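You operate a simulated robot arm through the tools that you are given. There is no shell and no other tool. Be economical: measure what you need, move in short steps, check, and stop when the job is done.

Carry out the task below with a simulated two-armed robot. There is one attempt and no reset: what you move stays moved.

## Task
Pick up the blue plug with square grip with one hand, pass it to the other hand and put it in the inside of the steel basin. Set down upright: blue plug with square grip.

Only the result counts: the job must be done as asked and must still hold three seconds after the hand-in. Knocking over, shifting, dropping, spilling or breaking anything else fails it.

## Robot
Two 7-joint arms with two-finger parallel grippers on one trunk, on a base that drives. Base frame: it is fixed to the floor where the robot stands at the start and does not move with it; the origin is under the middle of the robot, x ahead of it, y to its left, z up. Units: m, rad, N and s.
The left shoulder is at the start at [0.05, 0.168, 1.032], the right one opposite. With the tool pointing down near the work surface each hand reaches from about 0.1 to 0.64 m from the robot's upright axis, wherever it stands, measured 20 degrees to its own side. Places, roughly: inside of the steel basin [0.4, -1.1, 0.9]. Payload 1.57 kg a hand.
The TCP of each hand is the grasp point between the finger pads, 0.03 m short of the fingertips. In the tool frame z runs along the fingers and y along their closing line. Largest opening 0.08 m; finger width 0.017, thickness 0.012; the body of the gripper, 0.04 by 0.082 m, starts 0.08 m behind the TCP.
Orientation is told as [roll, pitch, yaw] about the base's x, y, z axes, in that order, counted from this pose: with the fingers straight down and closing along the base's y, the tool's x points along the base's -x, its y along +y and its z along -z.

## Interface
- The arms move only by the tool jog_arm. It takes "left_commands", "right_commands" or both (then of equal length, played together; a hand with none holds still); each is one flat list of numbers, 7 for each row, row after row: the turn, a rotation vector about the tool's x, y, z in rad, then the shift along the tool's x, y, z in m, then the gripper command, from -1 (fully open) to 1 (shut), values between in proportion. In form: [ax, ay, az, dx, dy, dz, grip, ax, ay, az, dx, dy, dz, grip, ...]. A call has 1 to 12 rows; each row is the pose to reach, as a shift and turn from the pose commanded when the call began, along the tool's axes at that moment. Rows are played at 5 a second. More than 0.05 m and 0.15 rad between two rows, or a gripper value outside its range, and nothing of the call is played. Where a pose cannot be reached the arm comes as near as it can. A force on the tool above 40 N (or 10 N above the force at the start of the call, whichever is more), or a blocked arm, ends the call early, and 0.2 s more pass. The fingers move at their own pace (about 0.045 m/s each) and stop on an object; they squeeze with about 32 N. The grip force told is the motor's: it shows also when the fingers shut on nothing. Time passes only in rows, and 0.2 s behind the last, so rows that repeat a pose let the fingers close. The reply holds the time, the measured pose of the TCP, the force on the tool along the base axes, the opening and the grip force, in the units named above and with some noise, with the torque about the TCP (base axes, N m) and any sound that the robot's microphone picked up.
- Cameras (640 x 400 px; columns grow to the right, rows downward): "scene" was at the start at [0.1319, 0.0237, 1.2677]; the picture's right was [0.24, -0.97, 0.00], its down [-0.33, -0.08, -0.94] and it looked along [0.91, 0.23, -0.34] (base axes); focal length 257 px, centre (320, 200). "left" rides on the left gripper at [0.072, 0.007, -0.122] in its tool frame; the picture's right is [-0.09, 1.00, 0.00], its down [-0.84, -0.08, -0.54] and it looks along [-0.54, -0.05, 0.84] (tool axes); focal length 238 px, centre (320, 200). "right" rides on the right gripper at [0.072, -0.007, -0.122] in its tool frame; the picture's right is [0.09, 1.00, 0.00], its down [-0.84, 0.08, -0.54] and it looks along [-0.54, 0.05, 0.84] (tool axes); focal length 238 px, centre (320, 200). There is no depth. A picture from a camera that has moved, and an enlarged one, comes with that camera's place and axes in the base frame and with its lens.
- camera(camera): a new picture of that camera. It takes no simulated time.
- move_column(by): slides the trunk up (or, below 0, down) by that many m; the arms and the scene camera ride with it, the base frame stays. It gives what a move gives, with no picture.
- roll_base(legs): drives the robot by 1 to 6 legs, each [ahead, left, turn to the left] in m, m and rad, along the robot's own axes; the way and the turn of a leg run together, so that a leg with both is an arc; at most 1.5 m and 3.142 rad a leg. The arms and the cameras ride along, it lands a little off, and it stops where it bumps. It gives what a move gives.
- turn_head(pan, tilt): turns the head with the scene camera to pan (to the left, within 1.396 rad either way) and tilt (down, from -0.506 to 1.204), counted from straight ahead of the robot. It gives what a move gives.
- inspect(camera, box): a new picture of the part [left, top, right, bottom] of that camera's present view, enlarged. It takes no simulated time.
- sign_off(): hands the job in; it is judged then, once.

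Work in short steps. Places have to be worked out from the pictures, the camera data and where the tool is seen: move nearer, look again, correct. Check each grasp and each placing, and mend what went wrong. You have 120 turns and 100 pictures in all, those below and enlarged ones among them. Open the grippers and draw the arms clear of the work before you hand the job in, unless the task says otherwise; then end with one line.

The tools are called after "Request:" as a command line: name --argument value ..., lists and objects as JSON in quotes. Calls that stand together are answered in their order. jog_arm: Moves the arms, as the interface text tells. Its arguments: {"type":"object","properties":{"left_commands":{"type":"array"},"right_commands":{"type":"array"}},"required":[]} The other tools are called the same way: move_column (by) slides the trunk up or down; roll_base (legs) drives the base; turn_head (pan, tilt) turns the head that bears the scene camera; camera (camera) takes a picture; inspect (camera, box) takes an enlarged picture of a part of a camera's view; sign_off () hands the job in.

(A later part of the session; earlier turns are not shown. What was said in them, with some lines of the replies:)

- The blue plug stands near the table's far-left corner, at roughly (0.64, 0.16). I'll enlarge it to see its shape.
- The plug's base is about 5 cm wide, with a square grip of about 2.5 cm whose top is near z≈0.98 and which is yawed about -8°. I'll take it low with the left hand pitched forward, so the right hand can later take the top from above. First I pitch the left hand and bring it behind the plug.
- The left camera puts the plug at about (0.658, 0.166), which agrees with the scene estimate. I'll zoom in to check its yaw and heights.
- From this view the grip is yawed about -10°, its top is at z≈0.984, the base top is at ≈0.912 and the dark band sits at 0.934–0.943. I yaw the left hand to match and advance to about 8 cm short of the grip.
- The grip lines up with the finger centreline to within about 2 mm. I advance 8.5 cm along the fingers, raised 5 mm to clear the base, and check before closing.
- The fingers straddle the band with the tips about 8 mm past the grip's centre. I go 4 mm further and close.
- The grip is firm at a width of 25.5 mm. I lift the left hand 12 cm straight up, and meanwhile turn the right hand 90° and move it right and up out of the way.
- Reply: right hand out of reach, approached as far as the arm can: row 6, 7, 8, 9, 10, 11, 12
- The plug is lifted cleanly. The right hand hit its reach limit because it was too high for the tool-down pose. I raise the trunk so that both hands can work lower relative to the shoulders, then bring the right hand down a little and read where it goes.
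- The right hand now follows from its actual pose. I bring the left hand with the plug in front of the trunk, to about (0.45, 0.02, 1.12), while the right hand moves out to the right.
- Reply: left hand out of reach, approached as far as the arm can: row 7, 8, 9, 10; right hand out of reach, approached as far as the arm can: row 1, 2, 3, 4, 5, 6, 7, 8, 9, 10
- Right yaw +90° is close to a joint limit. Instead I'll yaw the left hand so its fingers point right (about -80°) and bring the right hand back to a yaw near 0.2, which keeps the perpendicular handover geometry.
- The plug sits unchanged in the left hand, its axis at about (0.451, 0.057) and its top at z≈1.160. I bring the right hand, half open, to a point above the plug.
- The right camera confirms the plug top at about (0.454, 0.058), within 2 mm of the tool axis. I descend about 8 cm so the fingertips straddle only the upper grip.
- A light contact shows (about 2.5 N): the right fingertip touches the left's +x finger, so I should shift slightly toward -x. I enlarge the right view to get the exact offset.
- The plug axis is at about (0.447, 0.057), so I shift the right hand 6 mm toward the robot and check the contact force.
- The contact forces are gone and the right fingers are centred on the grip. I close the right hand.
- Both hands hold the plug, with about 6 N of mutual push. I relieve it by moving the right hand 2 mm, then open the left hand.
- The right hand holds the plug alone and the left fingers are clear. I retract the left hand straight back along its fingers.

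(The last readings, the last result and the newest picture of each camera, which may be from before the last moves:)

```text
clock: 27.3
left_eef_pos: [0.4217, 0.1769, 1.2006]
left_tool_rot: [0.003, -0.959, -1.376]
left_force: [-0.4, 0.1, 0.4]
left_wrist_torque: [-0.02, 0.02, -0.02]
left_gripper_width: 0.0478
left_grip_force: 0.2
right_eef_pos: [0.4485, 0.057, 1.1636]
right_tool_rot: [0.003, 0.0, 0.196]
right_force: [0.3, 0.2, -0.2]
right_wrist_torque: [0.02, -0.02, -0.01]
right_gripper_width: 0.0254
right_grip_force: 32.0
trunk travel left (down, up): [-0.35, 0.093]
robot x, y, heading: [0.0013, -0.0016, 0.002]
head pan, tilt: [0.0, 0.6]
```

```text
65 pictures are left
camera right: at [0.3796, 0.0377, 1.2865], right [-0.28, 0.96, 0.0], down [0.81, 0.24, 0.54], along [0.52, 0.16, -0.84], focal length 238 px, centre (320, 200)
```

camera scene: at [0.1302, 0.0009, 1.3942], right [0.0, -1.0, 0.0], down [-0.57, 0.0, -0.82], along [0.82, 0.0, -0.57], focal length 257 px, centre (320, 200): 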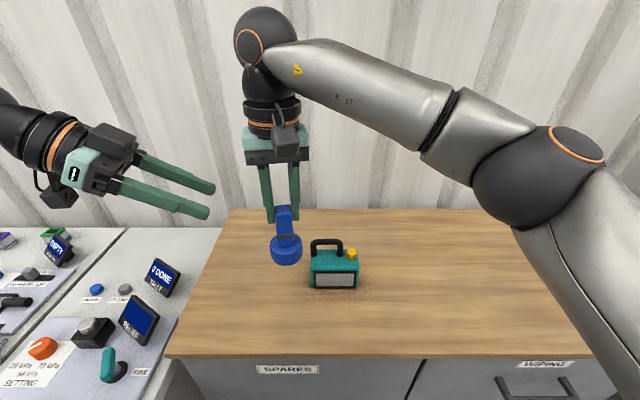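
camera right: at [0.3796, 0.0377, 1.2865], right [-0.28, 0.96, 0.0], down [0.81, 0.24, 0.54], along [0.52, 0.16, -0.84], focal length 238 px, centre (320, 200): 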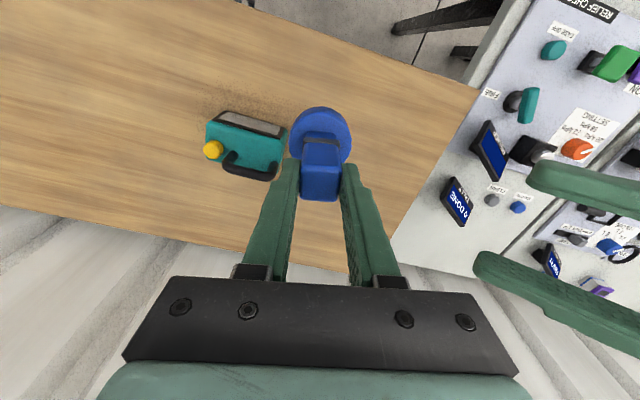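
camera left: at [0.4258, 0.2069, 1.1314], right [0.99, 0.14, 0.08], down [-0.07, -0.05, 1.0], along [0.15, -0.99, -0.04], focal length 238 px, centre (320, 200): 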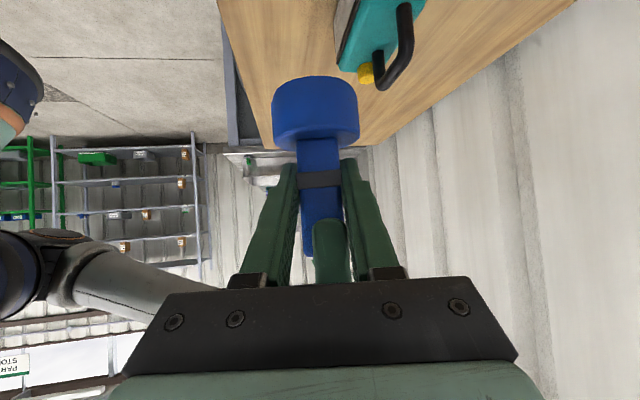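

The handover is done. I move the right hand with the plug to the robot's right side, then look toward the basin.

Request:
jog_arm --right_commands '[0, 0, 0, 0.012, -0.03, -0.003, 1, 0, 0, 0, 0.025, -0.06, -0.006, 1, 0, 0, 0, 0.037, -0.09, -0.01, 1, 0, 0, 0, 0.05, -0.12, -0.013, 1, 0, 0, 0, 0.062, -0.15, -0.016, 1, 0, 0, 0, 0.075, -0.18, -0.02, 1, 0, 0, 0, 0.087, -0.21, -0.02, 1, 0, 0, 0, 0.099, -0.242, -0.02, 1, 0, 0, 0, 0.099, -0.242, -0.02, 1]'

Request:
turn_head --pan -1.25 --tilt 0.5

Request:
camera --camera "scene"

Request:
camera --camera "right"

```text
clock: 29.3
left_eef_pos: [0.4224, 0.1774, 1.2011]
left_tool_rot: [0.0, -0.96, -1.377]
left_force: [-0.4, 0.1, -0.4]
left_wrist_torque: [0.01, 0.02, 0.05]
left_gripper_width: 0.048
left_grip_force: 0.0
right_eef_pos: [0.396, -0.2017, 1.1848]
right_tool_rot: [0.001, -0.001, 0.198]
right_force: [-0.4, -0.4, -1.5]
right_wrist_torque: [0.02, 0.03, -0.01]
right_gripper_width: 0.0252
right_grip_force: 32.1
trunk travel left (down, up): [-0.35, 0.093]
robot x, y, heading: [-0.0013, 0.0041, -0.002]
head pan, tilt: [0.0, 0.6]
```

```text
clock: 30.7
left_eef_pos: [0.4231, 0.1766, 1.2005]
left_tool_rot: [0.002, -0.959, -1.375]
left_force: [-0.4, -0.4, -0.2]
left_wrist_torque: [0.02, -0.03, -0.02]
left_gripper_width: 0.0477
left_grip_force: 0.1
right_eef_pos: [0.3962, -0.2008, 1.1845]
right_tool_rot: [0.004, -0.002, 0.196]
right_force: [0.5, 0.0, -0.9]
right_wrist_torque: [0.0, 0.0, 0.03]
right_gripper_width: 0.0255
right_grip_force: 32.1
trunk travel left (down, up): [-0.35, 0.093]
robot x, y, heading: [-0.0037, -0.0013, -0.004]
head pan, tilt: [-1.25, 0.499]
```

```text
64 pictures are left
camera scene: at [0.0704, -0.0854, 1.4033], right [-0.95, -0.32, 0.0], down [-0.15, 0.45, -0.88], along [0.28, -0.83, -0.48], focal length 257 px, centre (320, 200)
```

scene: 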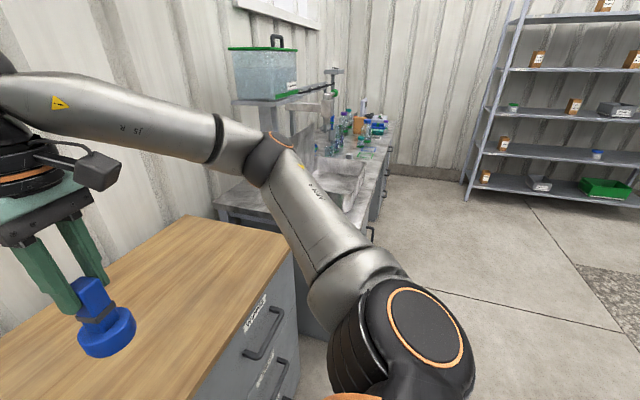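

```text
63 pictures are left
camera right: at [0.3277, -0.2212, 1.3061], right [-0.28, 0.96, 0.0], down [0.8, 0.24, 0.54], along [0.52, 0.16, -0.84], focal length 238 px, centre (320, 200)
```

right: 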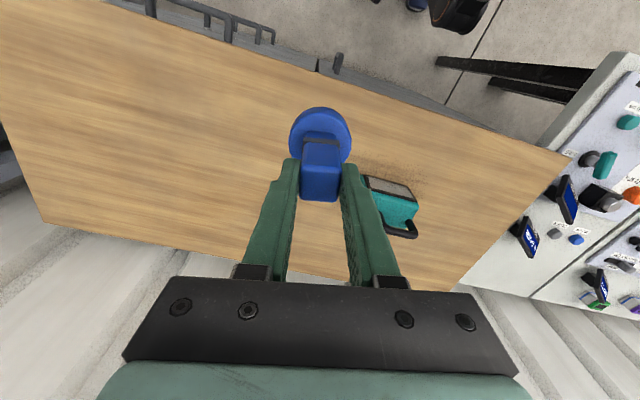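

The path to the right at the robot's front looks clear. I strafe 0.5 m to the right and look again.

Request:
roll_base --legs '[[0, -0.5, 0]]'

Request:
camera --camera "scene"

Request:
camera --camera "right"

```text
clock: 33.6
left_eef_pos: [0.4239, -0.3032, 1.2014]
left_tool_rot: [0.002, -0.959, -1.369]
left_force: [-0.1, 0.1, -0.3]
left_wrist_torque: [0.0, 0.0, -0.01]
left_gripper_width: 0.048
left_grip_force: 0.0
right_eef_pos: [0.3992, -0.68, 1.1835]
right_tool_rot: [0.003, -0.002, 0.2]
right_force: [-0.3, -0.1, -0.8]
right_wrist_torque: [0.01, 0.01, 0.0]
right_gripper_width: 0.0253
right_grip_force: 31.8
trunk travel left (down, up): [-0.35, 0.093]
robot x, y, heading: [0.0001, -0.481, 0.006]
head pan, tilt: [-1.25, 0.499]
```

```text
62 pictures are left
camera scene: at [0.0719, -0.5661, 1.4032], right [-0.95, -0.32, 0.0], down [-0.15, 0.45, -0.88], along [0.28, -0.83, -0.48], focal length 257 px, centre (320, 200)
```

scene: 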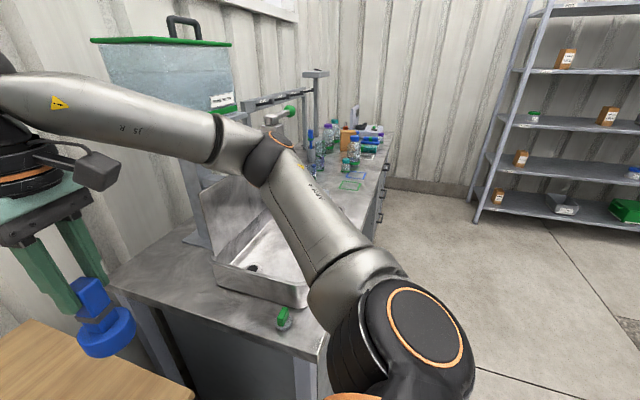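

```text
61 pictures are left
camera right: at [0.33, -0.7005, 1.306], right [-0.29, 0.96, 0.0], down [0.8, 0.24, 0.54], along [0.52, 0.16, -0.84], focal length 238 px, centre (320, 200)
```

right: 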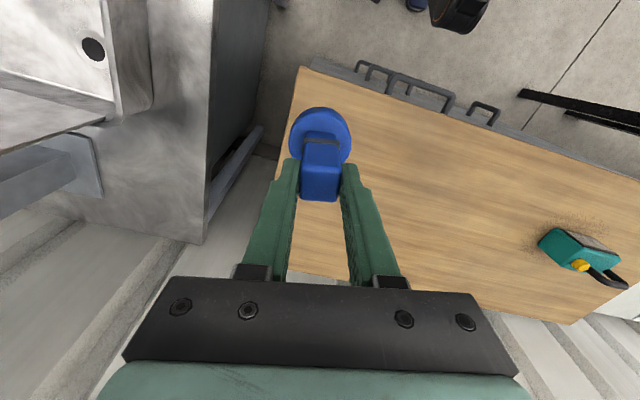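

The basin is visible on the bench, spanning roughly x 0.24–0.5 and starting at y≈-0.94, with the tank shelf behind it at x>0.55. The bench front sits nearer than the table's, at x≈0.17, so I back up a bit and strafe the rest of the way in two legs.

Request:
roll_base --legs '[[-0.08, 0, 0], [0, -0.4, 0]]'

Request:
turn_head --pan -0.6 --tilt 0.6

Request:
camera --camera "scene"

Request:
camera --camera "right"

```text
clock: 36.7
left_eef_pos: [0.3425, -0.6832, 1.2]
left_tool_rot: [0.002, -0.961, -1.361]
left_force: [0.5, 1.1, -0.3]
left_wrist_torque: [0.02, -0.03, 0.01]
left_gripper_width: 0.0481
left_grip_force: 0.1
right_eef_pos: [0.3197, -1.0624, 1.1837]
right_tool_rot: [0.003, -0.003, 0.209]
right_force: [0.7, 0.4, -1.7]
right_wrist_torque: [0.0, 0.01, -0.01]
right_gripper_width: 0.0251
right_grip_force: 31.8
trunk travel left (down, up): [-0.35, 0.093]
robot x, y, heading: [-0.0774, -0.8649, 0.016]
head pan, tilt: [-1.25, 0.499]
```

```text
clock: 37.7
left_eef_pos: [0.3425, -0.6831, 1.2017]
left_tool_rot: [0.002, -0.961, -1.361]
left_force: [-0.2, -0.1, -0.6]
left_wrist_torque: [0.0, -0.02, 0.01]
left_gripper_width: 0.048
left_grip_force: 0.1
right_eef_pos: [0.3184, -1.0608, 1.1843]
right_tool_rot: [0.004, -0.002, 0.21]
right_force: [-0.3, -0.2, -1.3]
right_wrist_torque: [0.0, -0.03, 0.0]
right_gripper_width: 0.025
right_grip_force: 32.4
trunk travel left (down, up): [-0.35, 0.093]
robot x, y, heading: [-0.0772, -0.8646, 0.019]
head pan, tilt: [-0.6, 0.6]
```

```text
60 pictures are left
camera scene: at [0.0357, -0.9127, 1.3942], right [-0.55, -0.83, 0.0], down [-0.47, 0.31, -0.83], along [0.69, -0.46, -0.56], focal length 257 px, centre (320, 200)
```

scene: 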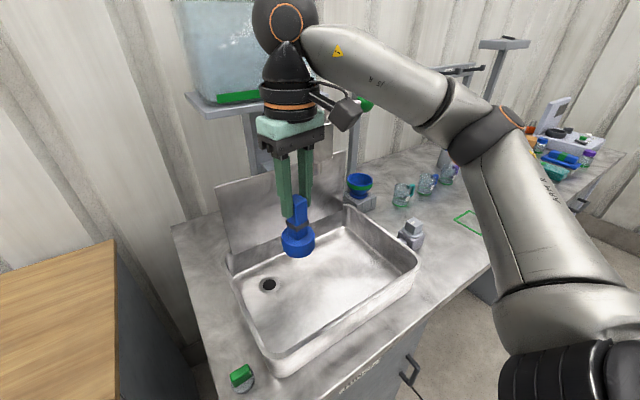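

```text
59 pictures are left
camera right: at [0.2512, -1.0819, 1.3061], right [-0.3, 0.95, 0.0], down [0.8, 0.25, 0.54], along [0.52, 0.16, -0.84], focal length 238 px, centre (320, 200)
```

right: 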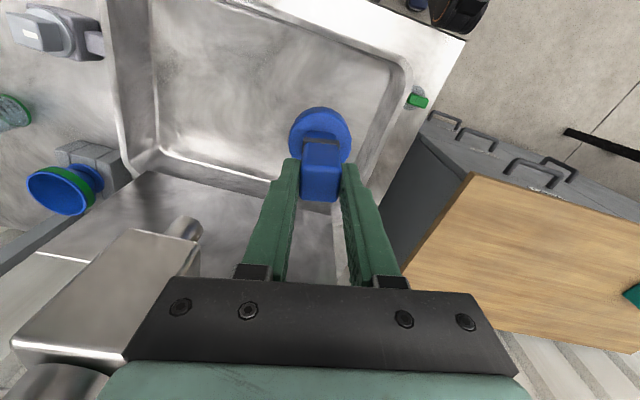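

This is a clear view: the basin's interior spans about x 0.26–0.49 and y -0.98 to -1.30, with the drain at (0.426, -1.03). I'll aim at (0.36, -1.15), clear of the drain, and first check whether the plug hangs upright.

Request:
inspect --camera "scene" --box '[250, 130, 350, 270]'

Request:
jog_arm --right_commands '[0, 0, 0, -0.007, -0.025, 0, 1, 0, 0, 0, -0.014, -0.05, 0, 1, 0, 0, 0, -0.022, -0.095, 0.02, 1, 0, 0, 0, -0.022, -0.095, 0.06, 1, 0, 0, 0, -0.022, -0.095, 0.1, 1, 0, 0, 0, -0.022, -0.095, 0.13, 1, 0, 0, 0, -0.022, -0.095, 0.13, 1]'

Request:
camera --camera "scene"

Request:
camera --camera "right"

```text
2.86 times, centred on (300, 200) of scene
camera zoom: at [0.0357, -0.9127, 1.3942], right [-0.55, -0.83, 0.0], down [-0.47, 0.31, -0.83], along [0.69, -0.46, -0.56], focal length 734 px, centre (377, 200)
```

zoom: 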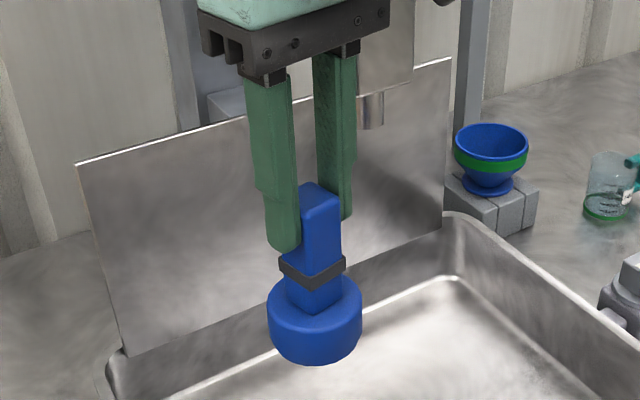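

```text
clock: 38.5
left_eef_pos: [0.3397, -0.6825, 1.2013]
left_tool_rot: [0.002, -0.96, -1.363]
left_force: [-0.5, -0.1, 1.0]
left_wrist_torque: [0.04, 0.02, 0.0]
left_gripper_width: 0.0479
left_grip_force: 0.0
right_eef_pos: [0.3489, -1.119, 1.1819]
right_tool_rot: [0.009, -0.025, 0.248]
right_force: [-9.9, 13.7, 8.2]
right_wrist_torque: [-1.41, -1.06, 0.13]
right_gripper_width: 0.0252
right_grip_force: 32.0
trunk travel left (down, up): [-0.35, 0.093]
robot x, y, heading: [-0.0821, -0.8643, 0.016]
head pan, tilt: [-0.6, 0.6]
stopped in row 3 (right hand): the force on the tool passed its limit (the readings are from after the stop); the commanded pose is now the measured one
```

```text
57 pictures are left
camera scene: at [0.0341, -0.9118, 1.3945], right [-0.55, -0.83, 0.0], down [-0.47, 0.31, -0.83], along [0.69, -0.46, -0.56], focal length 257 px, centre (320, 200)
```

scene: 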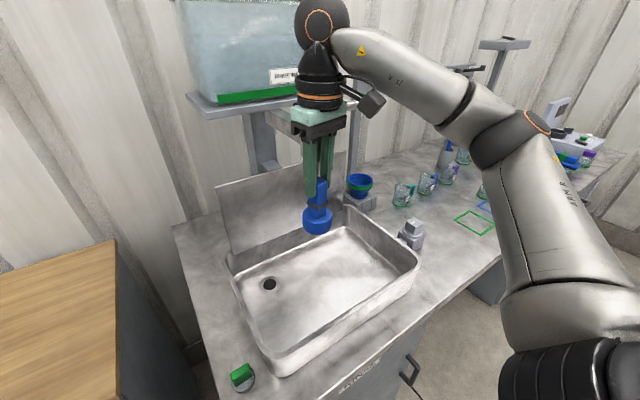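

```text
56 pictures are left
camera right: at [0.2783, -1.1441, 1.3028], right [-0.33, 0.94, 0.01], down [0.78, 0.27, 0.56], along [0.53, 0.19, -0.83], focal length 238 px, centre (320, 200)
```

right: 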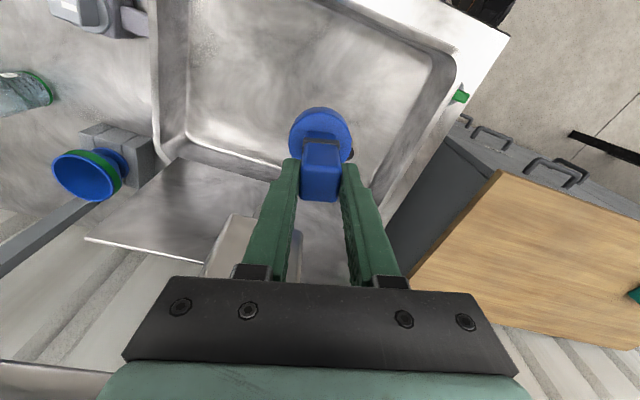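

The hand touched something: a steel spout hanging beside the fingers, visible at (240, 250) in the right view. I back off the way I came and look.

Request:
jog_arm --right_commands '[0, 0, 0, 0.008, 0.028, 0, 1, 0, 0, 0, 0.016, 0.055, 0, 1, 0, 0, 0, 0.02, 0.065, 0, 1]'

Request:
inspect --camera "scene" --box '[180, 60, 420, 260]'

Request:
camera --camera "right"

Request:
camera --camera "left"

```text
clock: 39.3
left_eef_pos: [0.3411, -0.6839, 1.2004]
left_tool_rot: [0.002, -0.958, -1.361]
left_force: [0.3, 0.0, -0.4]
left_wrist_torque: [0.02, -0.01, 0.02]
left_gripper_width: 0.048
left_grip_force: 0.0
right_eef_pos: [0.3177, -1.0645, 1.1787]
right_tool_rot: [0.008, -0.016, 0.236]
right_force: [0.0, 0.0, -1.6]
right_wrist_torque: [0.01, 0.05, 0.0]
right_gripper_width: 0.0252
right_grip_force: 32.5
trunk travel left (down, up): [-0.35, 0.093]
robot x, y, heading: [-0.0797, -0.8621, 0.017]
head pan, tilt: [-0.6, 0.6]
```

```text
2.00 times, centred on (300, 160) of scene
camera zoom: at [0.0358, -0.9125, 1.3941], right [-0.55, -0.83, 0.0], down [-0.47, 0.31, -0.83], along [0.69, -0.46, -0.56], focal length 514 px, centre (360, 280)
```

zoom: 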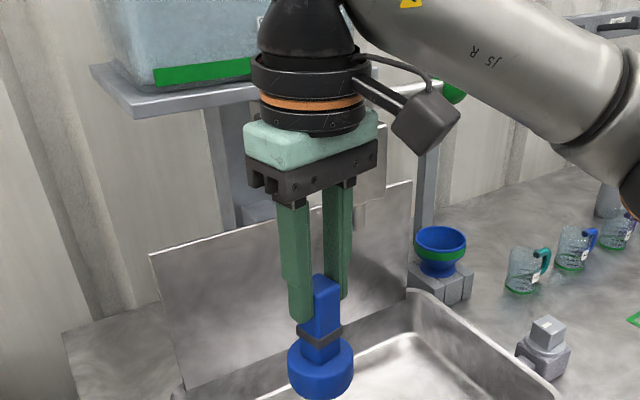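

```text
54 pictures are left
camera right: at [0.2466, -1.0877, 1.2997], right [-0.32, 0.95, 0.01], down [0.79, 0.26, 0.56], along [0.53, 0.18, -0.83], focal length 238 px, centre (320, 200)
```

right: 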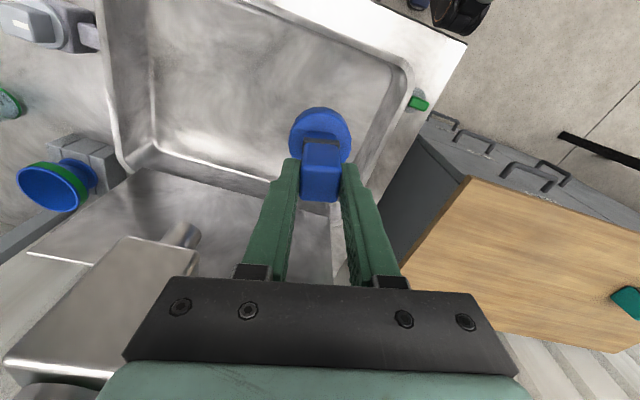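

```text
53 pictures are left
camera left: at [0.3182, -0.5434, 1.2132], right [0.98, 0.16, 0.08], down [-0.07, -0.05, 1.0], along [0.16, -0.99, -0.04], focal length 238 px, centre (320, 200)
```

left: 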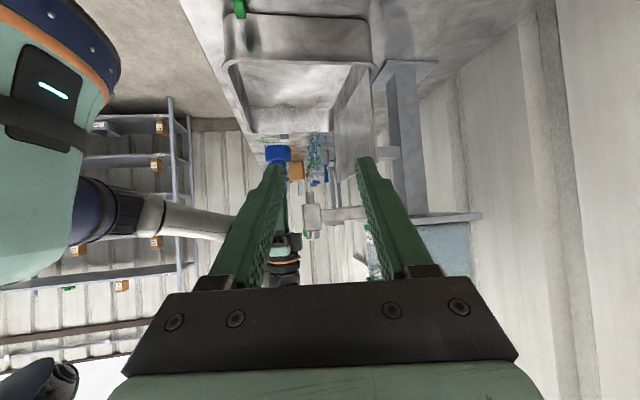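

The obstacle is the tank's spout, with its outlet at about (0.39, -1.15, 1.17), over the basin's middle; it looks undisturbed. My present spot (0.318, -1.06) is already inside the basin and clear of the spout, so I level the hand and go straight down here, 12 cm first.

Request:
jog_arm --right_commands '[0.008, 0.016, 0, 0, 0.005, 0, 1, 0.008, 0.016, 0, 0, 0.007, 0.03, 1, 0.008, 0.016, 0, 0, 0.007, 0.06, 1, 0.008, 0.016, 0, 0, 0.007, 0.09, 1, 0.008, 0.016, 0, 0, 0.007, 0.12, 1, 0.008, 0.016, 0, 0, 0.007, 0.12, 1]'

Request:
camera --camera "scene"

Request:
camera --camera "right"

```text
clock: 40.7
left_eef_pos: [0.3423, -0.6838, 1.201]
left_tool_rot: [0.002, -0.96, -1.362]
left_force: [0.0, 0.7, -0.1]
left_wrist_torque: [0.0, 0.02, -0.03]
left_gripper_width: 0.0483
left_grip_force: 0.0
right_eef_pos: [0.3175, -1.0558, 1.0581]
right_tool_rot: [-0.001, -0.004, 0.238]
right_force: [0.7, -0.8, -2.3]
right_wrist_torque: [0.01, 0.01, 0.02]
right_gripper_width: 0.0254
right_grip_force: 32.0
trunk travel left (down, up): [-0.35, 0.093]
robot x, y, heading: [-0.0803, -0.8646, 0.017]
head pan, tilt: [-0.6, 0.6]
```

```text
52 pictures are left
camera scene: at [0.0357, -0.9126, 1.3942], right [-0.55, -0.83, 0.0], down [-0.47, 0.31, -0.83], along [0.69, -0.46, -0.56], focal length 257 px, centre (320, 200)
```

scene: 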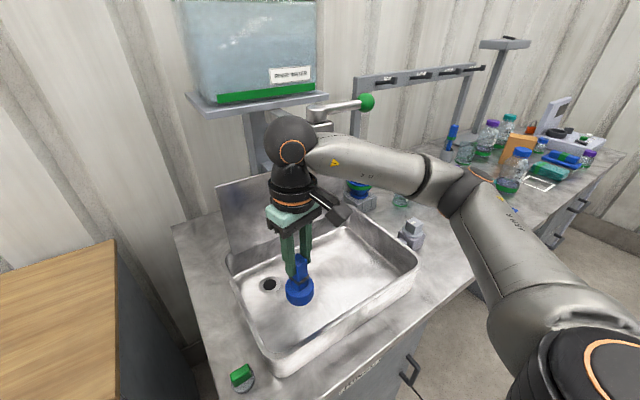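

```text
51 pictures are left
camera right: at [0.249, -1.078, 1.1802], right [-0.32, 0.95, 0.0], down [0.79, 0.27, 0.55], along [0.52, 0.18, -0.84], focal length 238 px, centre (320, 200)
```

right: 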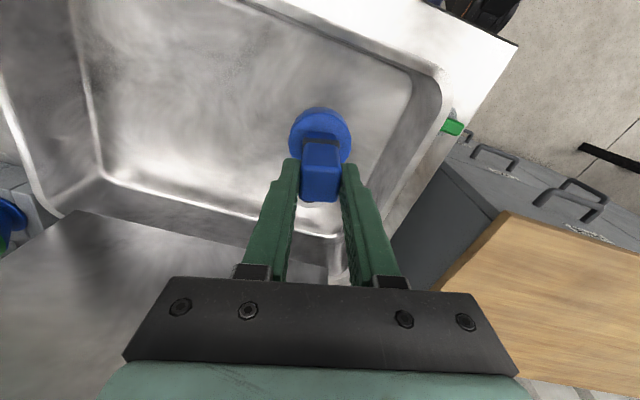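

The plug is now below the rim. I zoom in to check the clearance between the wrist, the forearm and the spout before the last few centimetres.

Request:
inspect --camera "scene" --box '[220, 80, 420, 240]'

Request:
inspect --camera "left" --box '[200, 50, 460, 290]'

```text
2.50 times, centred on (320, 160) of scene
camera zoom: at [0.0357, -0.9126, 1.3942], right [-0.55, -0.83, 0.0], down [-0.47, 0.31, -0.83], along [0.69, -0.46, -0.56], focal length 642 px, centre (320, 300)
```

zoom: 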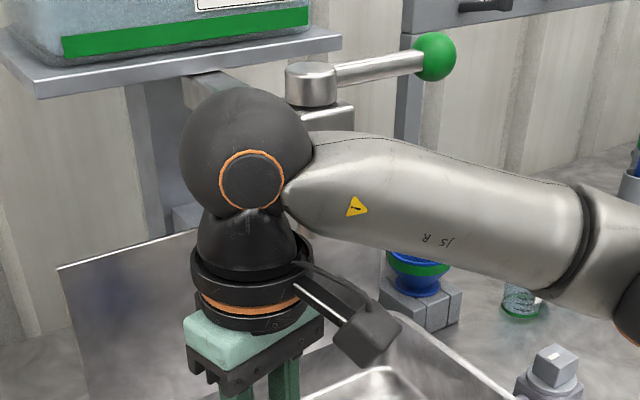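

```text
1.67 times, centred on (330, 170) of left
camera zoom: at [0.3181, -0.5435, 1.2134], right [0.98, 0.16, 0.08], down [-0.07, -0.05, 1.0], along [0.16, -0.99, -0.04], focal length 397 px, centre (303, 250)
```

zoom: 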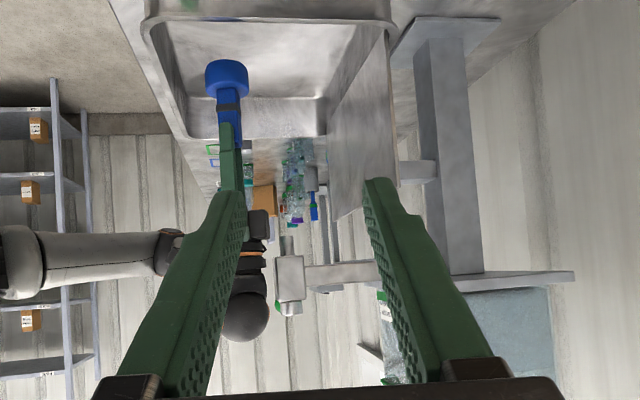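

The gap to the spout is about 2 cm, so I shift 1.4 cm away from it and creep down, watching the force.

Request:
jog_arm --right_commands '[0, 0, 0, 0.003, 0.007, 0, 1, 0, 0, 0, 0.005, 0.0136, 0, 1, 0, 0, 0, 0.005, 0.0136, 0.02, 1, 0, 0, 0, 0.005, 0.0136, 0.035, 1, 0, 0, 0, 0.005, 0.0136, 0.042, 1, 0, 0, 0, 0.005, 0.0136, 0.047, 1, 0, 0, 0, 0.005, 0.0136, 0.047, 1]'

Request:
camera --camera "scene"

Request:
inspect --camera "left" --box '[220, 50, 380, 210]'

```text
clock: 42.3
left_eef_pos: [0.3432, -0.6829, 1.202]
left_tool_rot: [0.003, -0.96, -1.363]
left_force: [0.2, 0.1, -0.1]
left_wrist_torque: [-0.02, -0.03, -0.02]
left_gripper_width: 0.0481
left_grip_force: 0.1
right_eef_pos: [0.3092, -1.0435, 1.014]
right_tool_rot: [0.0, -0.003, 0.238]
right_force: [-0.4, 0.6, -1.9]
right_wrist_torque: [-0.03, -0.01, 0.0]
right_gripper_width: 0.0253
right_grip_force: 31.8
trunk travel left (down, up): [-0.35, 0.093]
robot x, y, heading: [-0.0757, -0.8653, 0.015]
head pan, tilt: [-0.6, 0.6]
```

```text
48 pictures are left
camera scene: at [0.0358, -0.9127, 1.3942], right [-0.55, -0.83, 0.0], down [-0.47, 0.31, -0.83], along [0.69, -0.46, -0.56], focal length 257 px, centre (320, 200)
```

scene: 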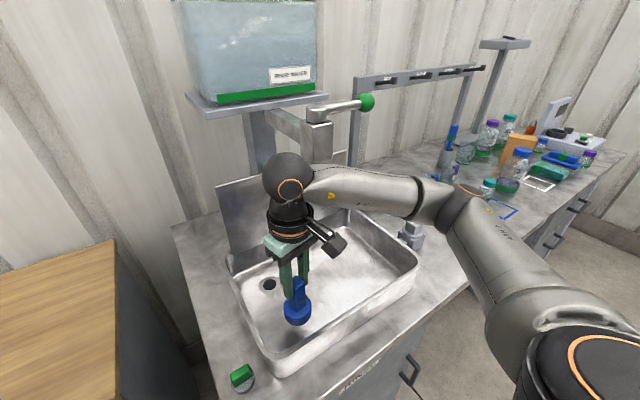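

```text
2.50 times, centred on (300, 130) of left
camera zoom: at [0.3181, -0.5436, 1.2134], right [0.98, 0.16, 0.08], down [-0.07, -0.05, 1.0], along [0.16, -0.99, -0.04], focal length 596 px, centre (370, 375)
```

zoom: 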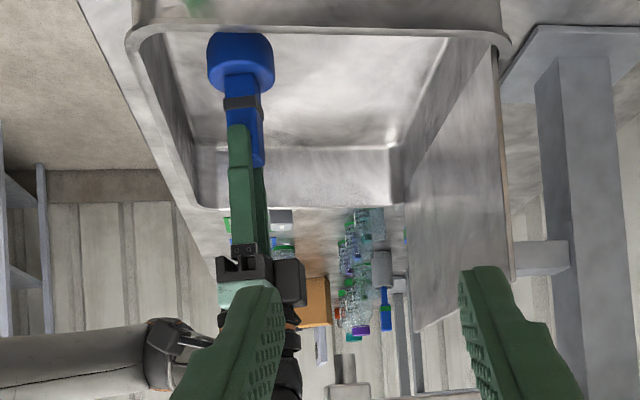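

The plug is upright and inside the basin walls. I creep down in 2–3 mm steps until it touches.

Request:
jog_arm --right_commands '[0, 0, 0, 0, 0, 0.003, 1, 0, 0, 0, 0, 0, 0.006, 1, 0, 0, 0, 0, 0, 0.009, 1, 0, 0, 0, 0, 0, 0.012, 1, 0, 0, 0, 0, 0, 0.014, 1, 0, 0, 0, 0, 0, 0.014, 1]'

```text
clock: 43.7
left_eef_pos: [0.3416, -0.6823, 1.2016]
left_tool_rot: [0.001, -0.96, -1.361]
left_force: [-0.4, 0.4, 0.6]
left_wrist_torque: [-0.01, 0.01, -0.01]
left_gripper_width: 0.0481
left_grip_force: 0.0
right_eef_pos: [0.3076, -1.0441, 0.9983]
right_tool_rot: [0.001, -0.002, 0.236]
right_force: [1.0, -0.6, -2.0]
right_wrist_torque: [0.02, 0.02, 0.03]
right_gripper_width: 0.0255
right_grip_force: 32.0
trunk travel left (down, up): [-0.35, 0.093]
robot x, y, heading: [-0.0765, -0.8649, 0.012]
head pan, tilt: [-0.6, 0.6]
```

No contact yet; I continue creeping down.

Request:
jog_arm --right_commands '[0, 0, 0, 0, 0, 0.002, 1, 0, 0, 0, 0, 0, 0.004, 1, 0, 0, 0, 0, 0, 0.006, 1, 0, 0, 0, 0, 0, 0.008, 1, 0, 0, 0, 0, 0, 0.01, 1]'

Request:
inspect --camera "left" --box '[240, 40, 320, 110]'

Request:
inspect --camera "scene" --box '[250, 260, 350, 340]'

```text
clock: 44.9
left_eef_pos: [0.3422, -0.6825, 1.2012]
left_tool_rot: [0.003, -0.959, -1.361]
left_force: [-0.7, 0.3, -0.2]
left_wrist_torque: [0.0, -0.02, 0.01]
left_gripper_width: 0.0479
left_grip_force: 0.0
right_eef_pos: [0.3066, -1.0453, 0.9882]
right_tool_rot: [0.0, -0.003, 0.236]
right_force: [0.9, -0.6, -1.0]
right_wrist_torque: [0.0, 0.02, 0.0]
right_gripper_width: 0.0253
right_grip_force: 32.5
trunk travel left (down, up): [-0.35, 0.093]
robot x, y, heading: [-0.0773, -0.8623, 0.013]
head pan, tilt: [-0.6, 0.6]
```

```text
5.71 times, centred on (280, 75) of left
camera zoom: at [0.3182, -0.5436, 1.2134], right [0.98, 0.16, 0.08], down [-0.07, -0.05, 1.0], along [0.16, -0.99, -0.04], focal length 1362 px, centre (549, 914)
```

zoom: 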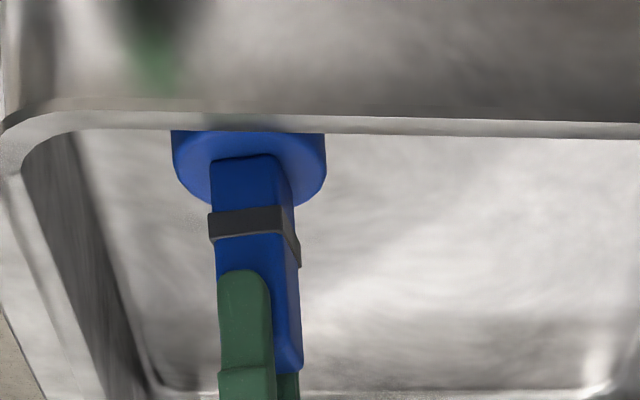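

```text
5.00 times, centred on (300, 300) of scene
camera zoom: at [0.0358, -0.9127, 1.3942], right [-0.55, -0.83, 0.0], down [-0.47, 0.31, -0.82], along [0.69, -0.46, -0.57], focal length 1285 px, centre (420, -300)
```

zoom: 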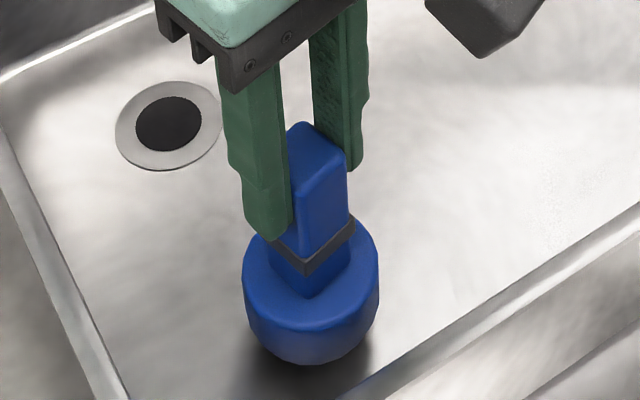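

Still no contact, with the plug bottom at about 0.883 and its shadow close. I continue in 1.5 mm steps.

Request:
jog_arm --right_commands '[0, 0, 0, 0, 0, 0.0015, 1, 0, 0, 0, 0, 0, 0.003, 1, 0, 0, 0, 0, 0, 0.0045, 1, 0, 0, 0, 0, 0, 0.006, 1, 0, 0, 0, 0, 0, 0.006, 1]'

```text
clock: 46.1
left_eef_pos: [0.3415, -0.6832, 1.2011]
left_tool_rot: [0.003, -0.96, -1.361]
left_force: [-0.2, -1.2, -0.2]
left_wrist_torque: [0.01, 0.0, 0.0]
left_gripper_width: 0.048
left_grip_force: 0.1
right_eef_pos: [0.3089, -1.0434, 0.9833]
right_tool_rot: [-0.002, -0.003, 0.238]
right_force: [0.7, 0.5, -0.9]
right_wrist_torque: [-0.01, 0.01, 0.0]
right_gripper_width: 0.0251
right_grip_force: 32.2
trunk travel left (down, up): [-0.35, 0.093]
robot x, y, heading: [-0.0819, -0.8657, 0.014]
head pan, tilt: [-0.6, 0.6]
```

Still free, so I go on in small steps.

Request:
jog_arm --right_commands '[0, 0, 0, 0, 0, 0.0015, 1, 0, 0, 0, 0, 0, 0.003, 1, 0, 0, 0, 0, 0, 0.0045, 1, 0, 0, 0, 0, 0, 0.006, 1, 0, 0, 0, 0, 0, 0.006, 1]'

Request:
inspect --camera "scene" --box '[250, 260, 350, 340]'

```text
clock: 47.3
left_eef_pos: [0.3412, -0.6831, 1.2004]
left_tool_rot: [0.002, -0.959, -1.362]
left_force: [-0.2, -0.3, 0.3]
left_wrist_torque: [-0.02, 0.01, 0.03]
left_gripper_width: 0.0483
left_grip_force: 0.1
right_eef_pos: [0.3084, -1.0436, 0.9756]
right_tool_rot: [0.0, -0.004, 0.237]
right_force: [-0.1, -0.1, -1.5]
right_wrist_torque: [-0.01, 0.01, -0.02]
right_gripper_width: 0.0253
right_grip_force: 32.3
trunk travel left (down, up): [-0.35, 0.093]
robot x, y, heading: [-0.0764, -0.8634, 0.013]
head pan, tilt: [-0.6, 0.6]
```

```text
5.00 times, centred on (300, 300) of scene
camera zoom: at [0.0358, -0.9127, 1.3942], right [-0.55, -0.83, 0.0], down [-0.47, 0.31, -0.83], along [0.69, -0.46, -0.57], focal length 1285 px, centre (420, -300)
```

zoom: 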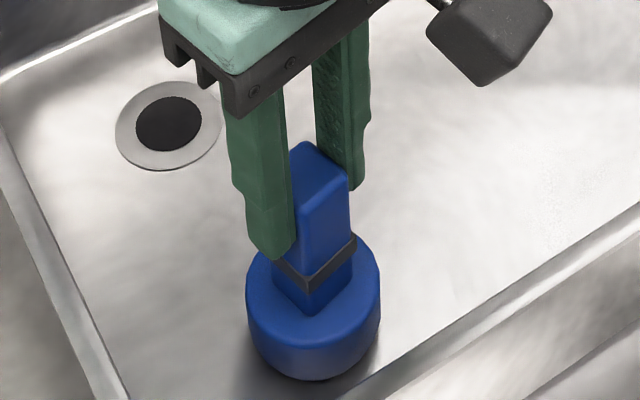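

The shadow gap is closing but the plug hasn't touched yet. I keep going with a longer creep.

Request:
jog_arm --right_commands '[0, 0, 0, 0, 0, 0.0015, 1, 0, 0, 0, 0, 0, 0.003, 1, 0, 0, 0, 0, 0, 0.0045, 1, 0, 0, 0, 0, 0, 0.006, 1, 0, 0, 0, 0, 0, 0.0075, 1, 0, 0, 0, 0, 0, 0.009, 1, 0, 0, 0, 0, 0, 0.009, 1]'

Request:
inspect --camera "scene" --box '[250, 260, 350, 340]'

Request:
camera --camera "right"

```text
clock: 48.9
left_eef_pos: [0.3395, -0.6813, 1.201]
left_tool_rot: [0.003, -0.961, -1.363]
left_force: [-0.2, -0.4, 0.8]
left_wrist_torque: [-0.03, -0.02, 0.0]
left_gripper_width: 0.0483
left_grip_force: 0.1
right_eef_pos: [0.3098, -1.0417, 0.9704]
right_tool_rot: [0.0, -0.012, 0.236]
right_force: [3.9, -2.1, 31.2]
right_wrist_torque: [-0.09, -0.25, -0.03]
right_gripper_width: 0.0255
right_grip_force: 32.1
trunk travel left (down, up): [-0.35, 0.093]
robot x, y, heading: [-0.0785, -0.8644, 0.013]
head pan, tilt: [-0.6, 0.6]
```

```text
5.00 times, centred on (300, 300) of scene
camera zoom: at [0.034, -0.9118, 1.3945], right [-0.55, -0.83, 0.0], down [-0.47, 0.31, -0.83], along [0.69, -0.46, -0.56], focal length 1285 px, centre (420, -300)
```

zoom: 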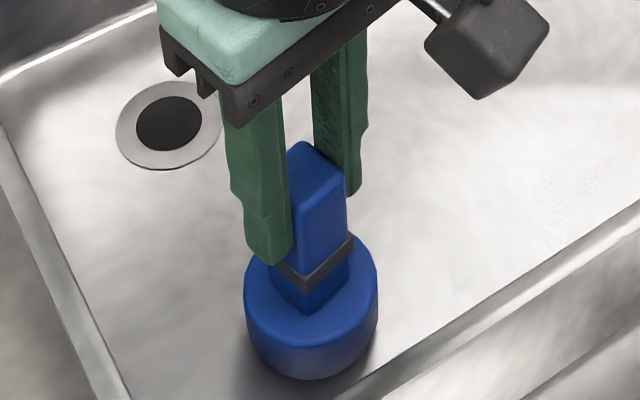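

```text
42 pictures are left
camera right: at [0.2399, -1.0656, 1.0927], right [-0.32, 0.95, 0.0], down [0.79, 0.27, 0.55], along [0.52, 0.18, -0.83], focal length 238 px, centre (320, 200)
```

right: 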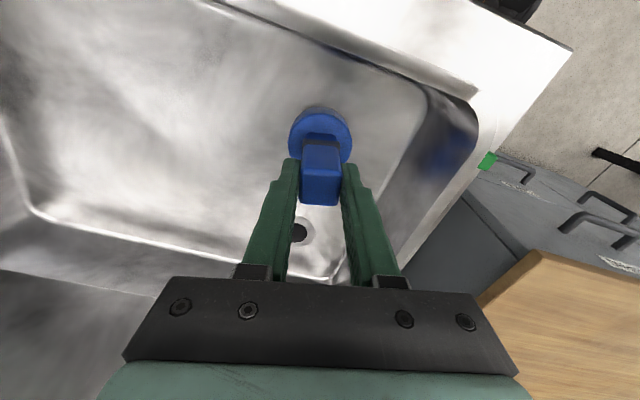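

It has touched the floor and presses with 31 N. I relieve 3.5 mm of the push and check the force before opening.

Request:
jog_arm --right_commands '[0, 0, 0, 0, 0, -0.002, 1, 0, 0, 0, 0, 0, -0.0035, 1, 0, 0, 0, 0, 0, -0.0035, 1]'

```text
clock: 49.7
left_eef_pos: [0.341, -0.6827, 1.2013]
left_tool_rot: [0.003, -0.961, -1.362]
left_force: [-0.2, -0.1, 1.3]
left_wrist_torque: [0.0, 0.03, 0.0]
left_gripper_width: 0.0481
left_grip_force: 0.0
right_eef_pos: [0.3081, -1.0428, 0.9702]
right_tool_rot: [0.0, -0.003, 0.236]
right_force: [5.0, 1.3, 11.4]
right_wrist_torque: [0.16, -0.75, 0.02]
right_gripper_width: 0.0254
right_grip_force: 31.7
trunk travel left (down, up): [-0.35, 0.093]
robot x, y, heading: [-0.0753, -0.8634, 0.014]
head pan, tilt: [-0.6, 0.6]
```

There are 11 N left; I relieve 1.2 mm more and then open slowly.

Request:
jog_arm --right_commands '[0, 0, 0, 0, 0, -0.0012, 1, 0, 0, 0, 0, 0, -0.0012, 1, 0, 0, 0, 0, 0, -0.0012, 0.3, 0, 0, 0, 0, 0, -0.0012, 0.2, 0, 0, 0, 0, 0, -0.0012, 0.1, 0, 0, 0, 0, 0, -0.0012, -0.1, 0, 0, 0, 0, 0, -0.0012, -0.2]'

Request:
inspect --camera "scene" --box '[250, 260, 350, 340]'

Request:
inspect --camera "right" --box '[230, 80, 410, 220]'

```text
clock: 51.3
left_eef_pos: [0.3418, -0.6829, 1.201]
left_tool_rot: [0.002, -0.961, -1.361]
left_force: [0.5, 0.4, -0.5]
left_wrist_torque: [0.02, 0.0, 0.03]
left_gripper_width: 0.0481
left_grip_force: 0.1
right_eef_pos: [0.3089, -1.0439, 0.9725]
right_tool_rot: [-0.001, -0.003, 0.238]
right_force: [0.3, 0.1, -0.4]
right_wrist_torque: [0.0, -0.04, 0.02]
right_gripper_width: 0.0483
right_grip_force: 0.0
trunk travel left (down, up): [-0.35, 0.093]
robot x, y, heading: [-0.0814, -0.8665, 0.012]
head pan, tilt: [-0.6, 0.6]
```

```text
5.00 times, centred on (300, 300) of scene
camera zoom: at [0.0357, -0.9127, 1.3942], right [-0.55, -0.83, 0.0], down [-0.47, 0.31, -0.83], along [0.69, -0.46, -0.56], focal length 1285 px, centre (420, -300)
```

zoom: 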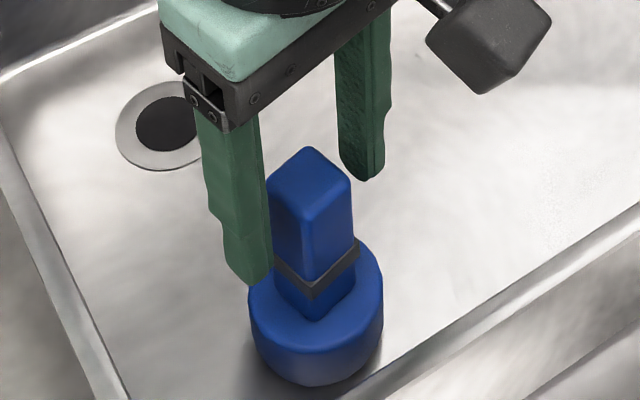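

```text
2.86 times, centred on (320, 150) of right
camera zoom: at [0.2404, -1.0663, 1.0949], right [-0.32, 0.95, 0.0], down [0.79, 0.27, 0.54], along [0.52, 0.18, -0.84], focal length 681 px, centre (320, 343)
```

zoom: 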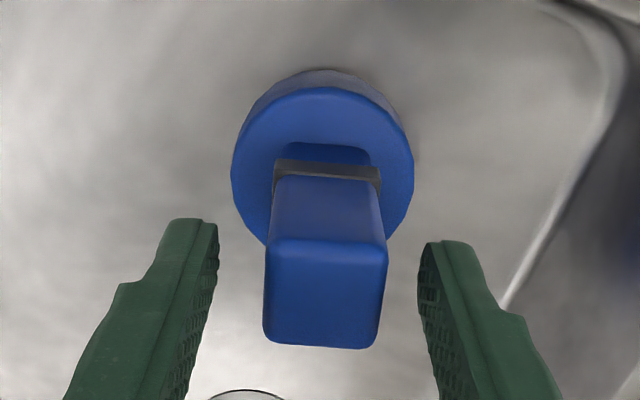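

The plug stands free and upright on the basin floor. I raise the right hand straight up and check.

Request:
jog_arm --right_commands '[0, 0, 0, 0, 0, -0.015, -0.2, 0, 0, 0, 0, 0, -0.035, -0.2, 0, 0, 0, 0, 0, -0.065, -0.2, 0, 0, 0, 0, 0, -0.1, -0.2, 0, 0, 0, 0, 0, -0.14, -0.2, 0, 0, 0, 0, 0, -0.18, -0.2, 0, 0, 0, 0, 0, -0.21, -0.2, 0, 0, 0, 0, 0, -0.21, -0.2]'

Request:
camera --camera "scene"

Request:
inspect --camera "left" --box '[220, 20, 380, 150]'

```text
clock: 53.1
left_eef_pos: [0.3401, -0.6816, 1.2006]
left_tool_rot: [0.003, -0.959, -1.362]
left_force: [0.0, -0.6, 0.7]
left_wrist_torque: [0.01, -0.01, -0.01]
left_gripper_width: 0.0481
left_grip_force: 0.1
right_eef_pos: [0.3108, -1.0424, 1.1822]
right_tool_rot: [0.0, -0.005, 0.238]
right_force: [0.5, -0.6, -0.7]
right_wrist_torque: [-0.01, 0.0, 0.01]
right_gripper_width: 0.048
right_grip_force: 0.1
trunk travel left (down, up): [-0.35, 0.093]
robot x, y, heading: [-0.0765, -0.8663, 0.014]
head pan, tilt: [-0.6, 0.6]
```

```text
39 pictures are left
camera scene: at [0.0358, -0.9128, 1.3942], right [-0.55, -0.83, 0.0], down [-0.47, 0.31, -0.82], along [0.69, -0.46, -0.57], focal length 257 px, centre (320, 200)
```

scene: 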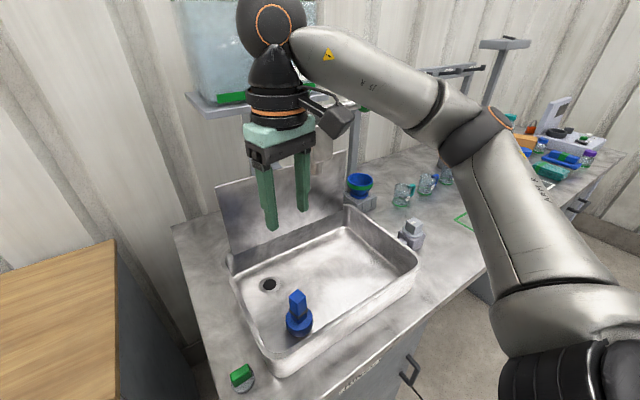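

```text
3.08 times, centred on (300, 85) of left
camera zoom: at [0.3182, -0.5436, 1.2134], right [0.98, 0.16, 0.08], down [-0.07, -0.05, 1.0], along [0.16, -0.99, -0.04], focal length 733 px, centre (382, 554)
```

zoom: 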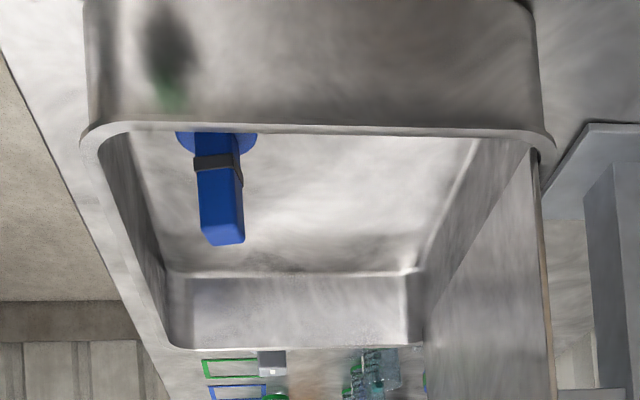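

The plug stands upright in the basin and everything else looks undisturbed. I open both grippers fully and roll the robot back a little to clear the work.

Request:
jog_arm --left_commands '[0, 0, 0, 0, 0, 0, -1, 0, 0, 0, 0, 0, 0, -1]' --right_commands '[0, 0, 0, 0, 0, 0, -1, 0, 0, 0, 0, 0, 0, -1]'

Request:
roll_base --legs '[[-0.15, 0, 0]]'

Request:
camera --camera "scene"

```text
clock: 53.7
left_eef_pos: [0.3402, -0.6835, 1.1996]
left_tool_rot: [0.0, -0.96, -1.362]
left_force: [0.3, 0.8, -0.2]
left_wrist_torque: [-0.02, 0.04, 0.05]
left_gripper_width: 0.0799
left_grip_force: 0.1
right_eef_pos: [0.3107, -1.0404, 1.1823]
right_tool_rot: [0.0, -0.003, 0.238]
right_force: [-0.2, 0.8, 0.7]
right_wrist_torque: [0.01, -0.01, 0.01]
right_gripper_width: 0.0798
right_grip_force: 0.1
trunk travel left (down, up): [-0.35, 0.093]
robot x, y, heading: [-0.0796, -0.8616, 0.017]
head pan, tilt: [-0.6, 0.6]
```

```text
clock: 55.0
left_eef_pos: [0.1916, -0.6861, 1.2013]
left_tool_rot: [0.004, -0.96, -1.364]
left_force: [-0.5, 0.2, 0.2]
left_wrist_torque: [0.04, -0.03, -0.02]
left_gripper_width: 0.08
left_grip_force: 0.0
right_eef_pos: [0.1596, -1.0455, 1.1815]
right_tool_rot: [0.0, -0.002, 0.234]
right_force: [0.0, 0.2, 0.5]
right_wrist_torque: [-0.03, -0.08, 0.01]
right_gripper_width: 0.08
right_grip_force: 0.1
trunk travel left (down, up): [-0.35, 0.093]
robot x, y, heading: [-0.2284, -0.8694, 0.014]
head pan, tilt: [-0.6, 0.6]
```

```text
37 pictures are left
camera scene: at [-0.1149, -0.9148, 1.3943], right [-0.56, -0.83, 0.0], down [-0.47, 0.31, -0.83], along [0.69, -0.46, -0.56], focal length 257 px, centre (320, 200)
```

scene: 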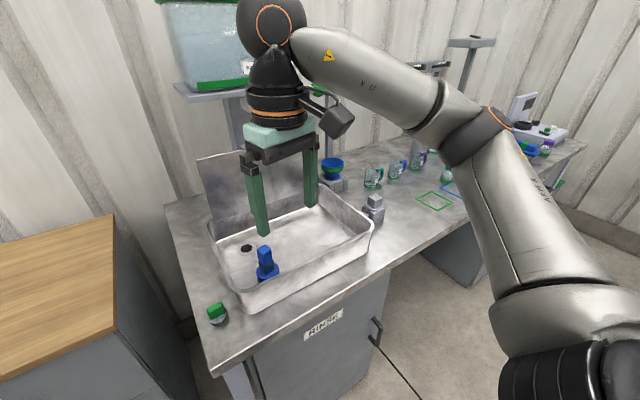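

The plug is upright in the basin, both grippers are open and the arms are clear, so I hand the job in.

Request:
sign_off

```text
The job is handed in.
```

The blue plug was picked up with the left hand, passed to the right hand and set down upright inside the steel basin. On the way the right hand touched the tank spout above the basin once. I backed off, and nothing looked moved in the pictures.
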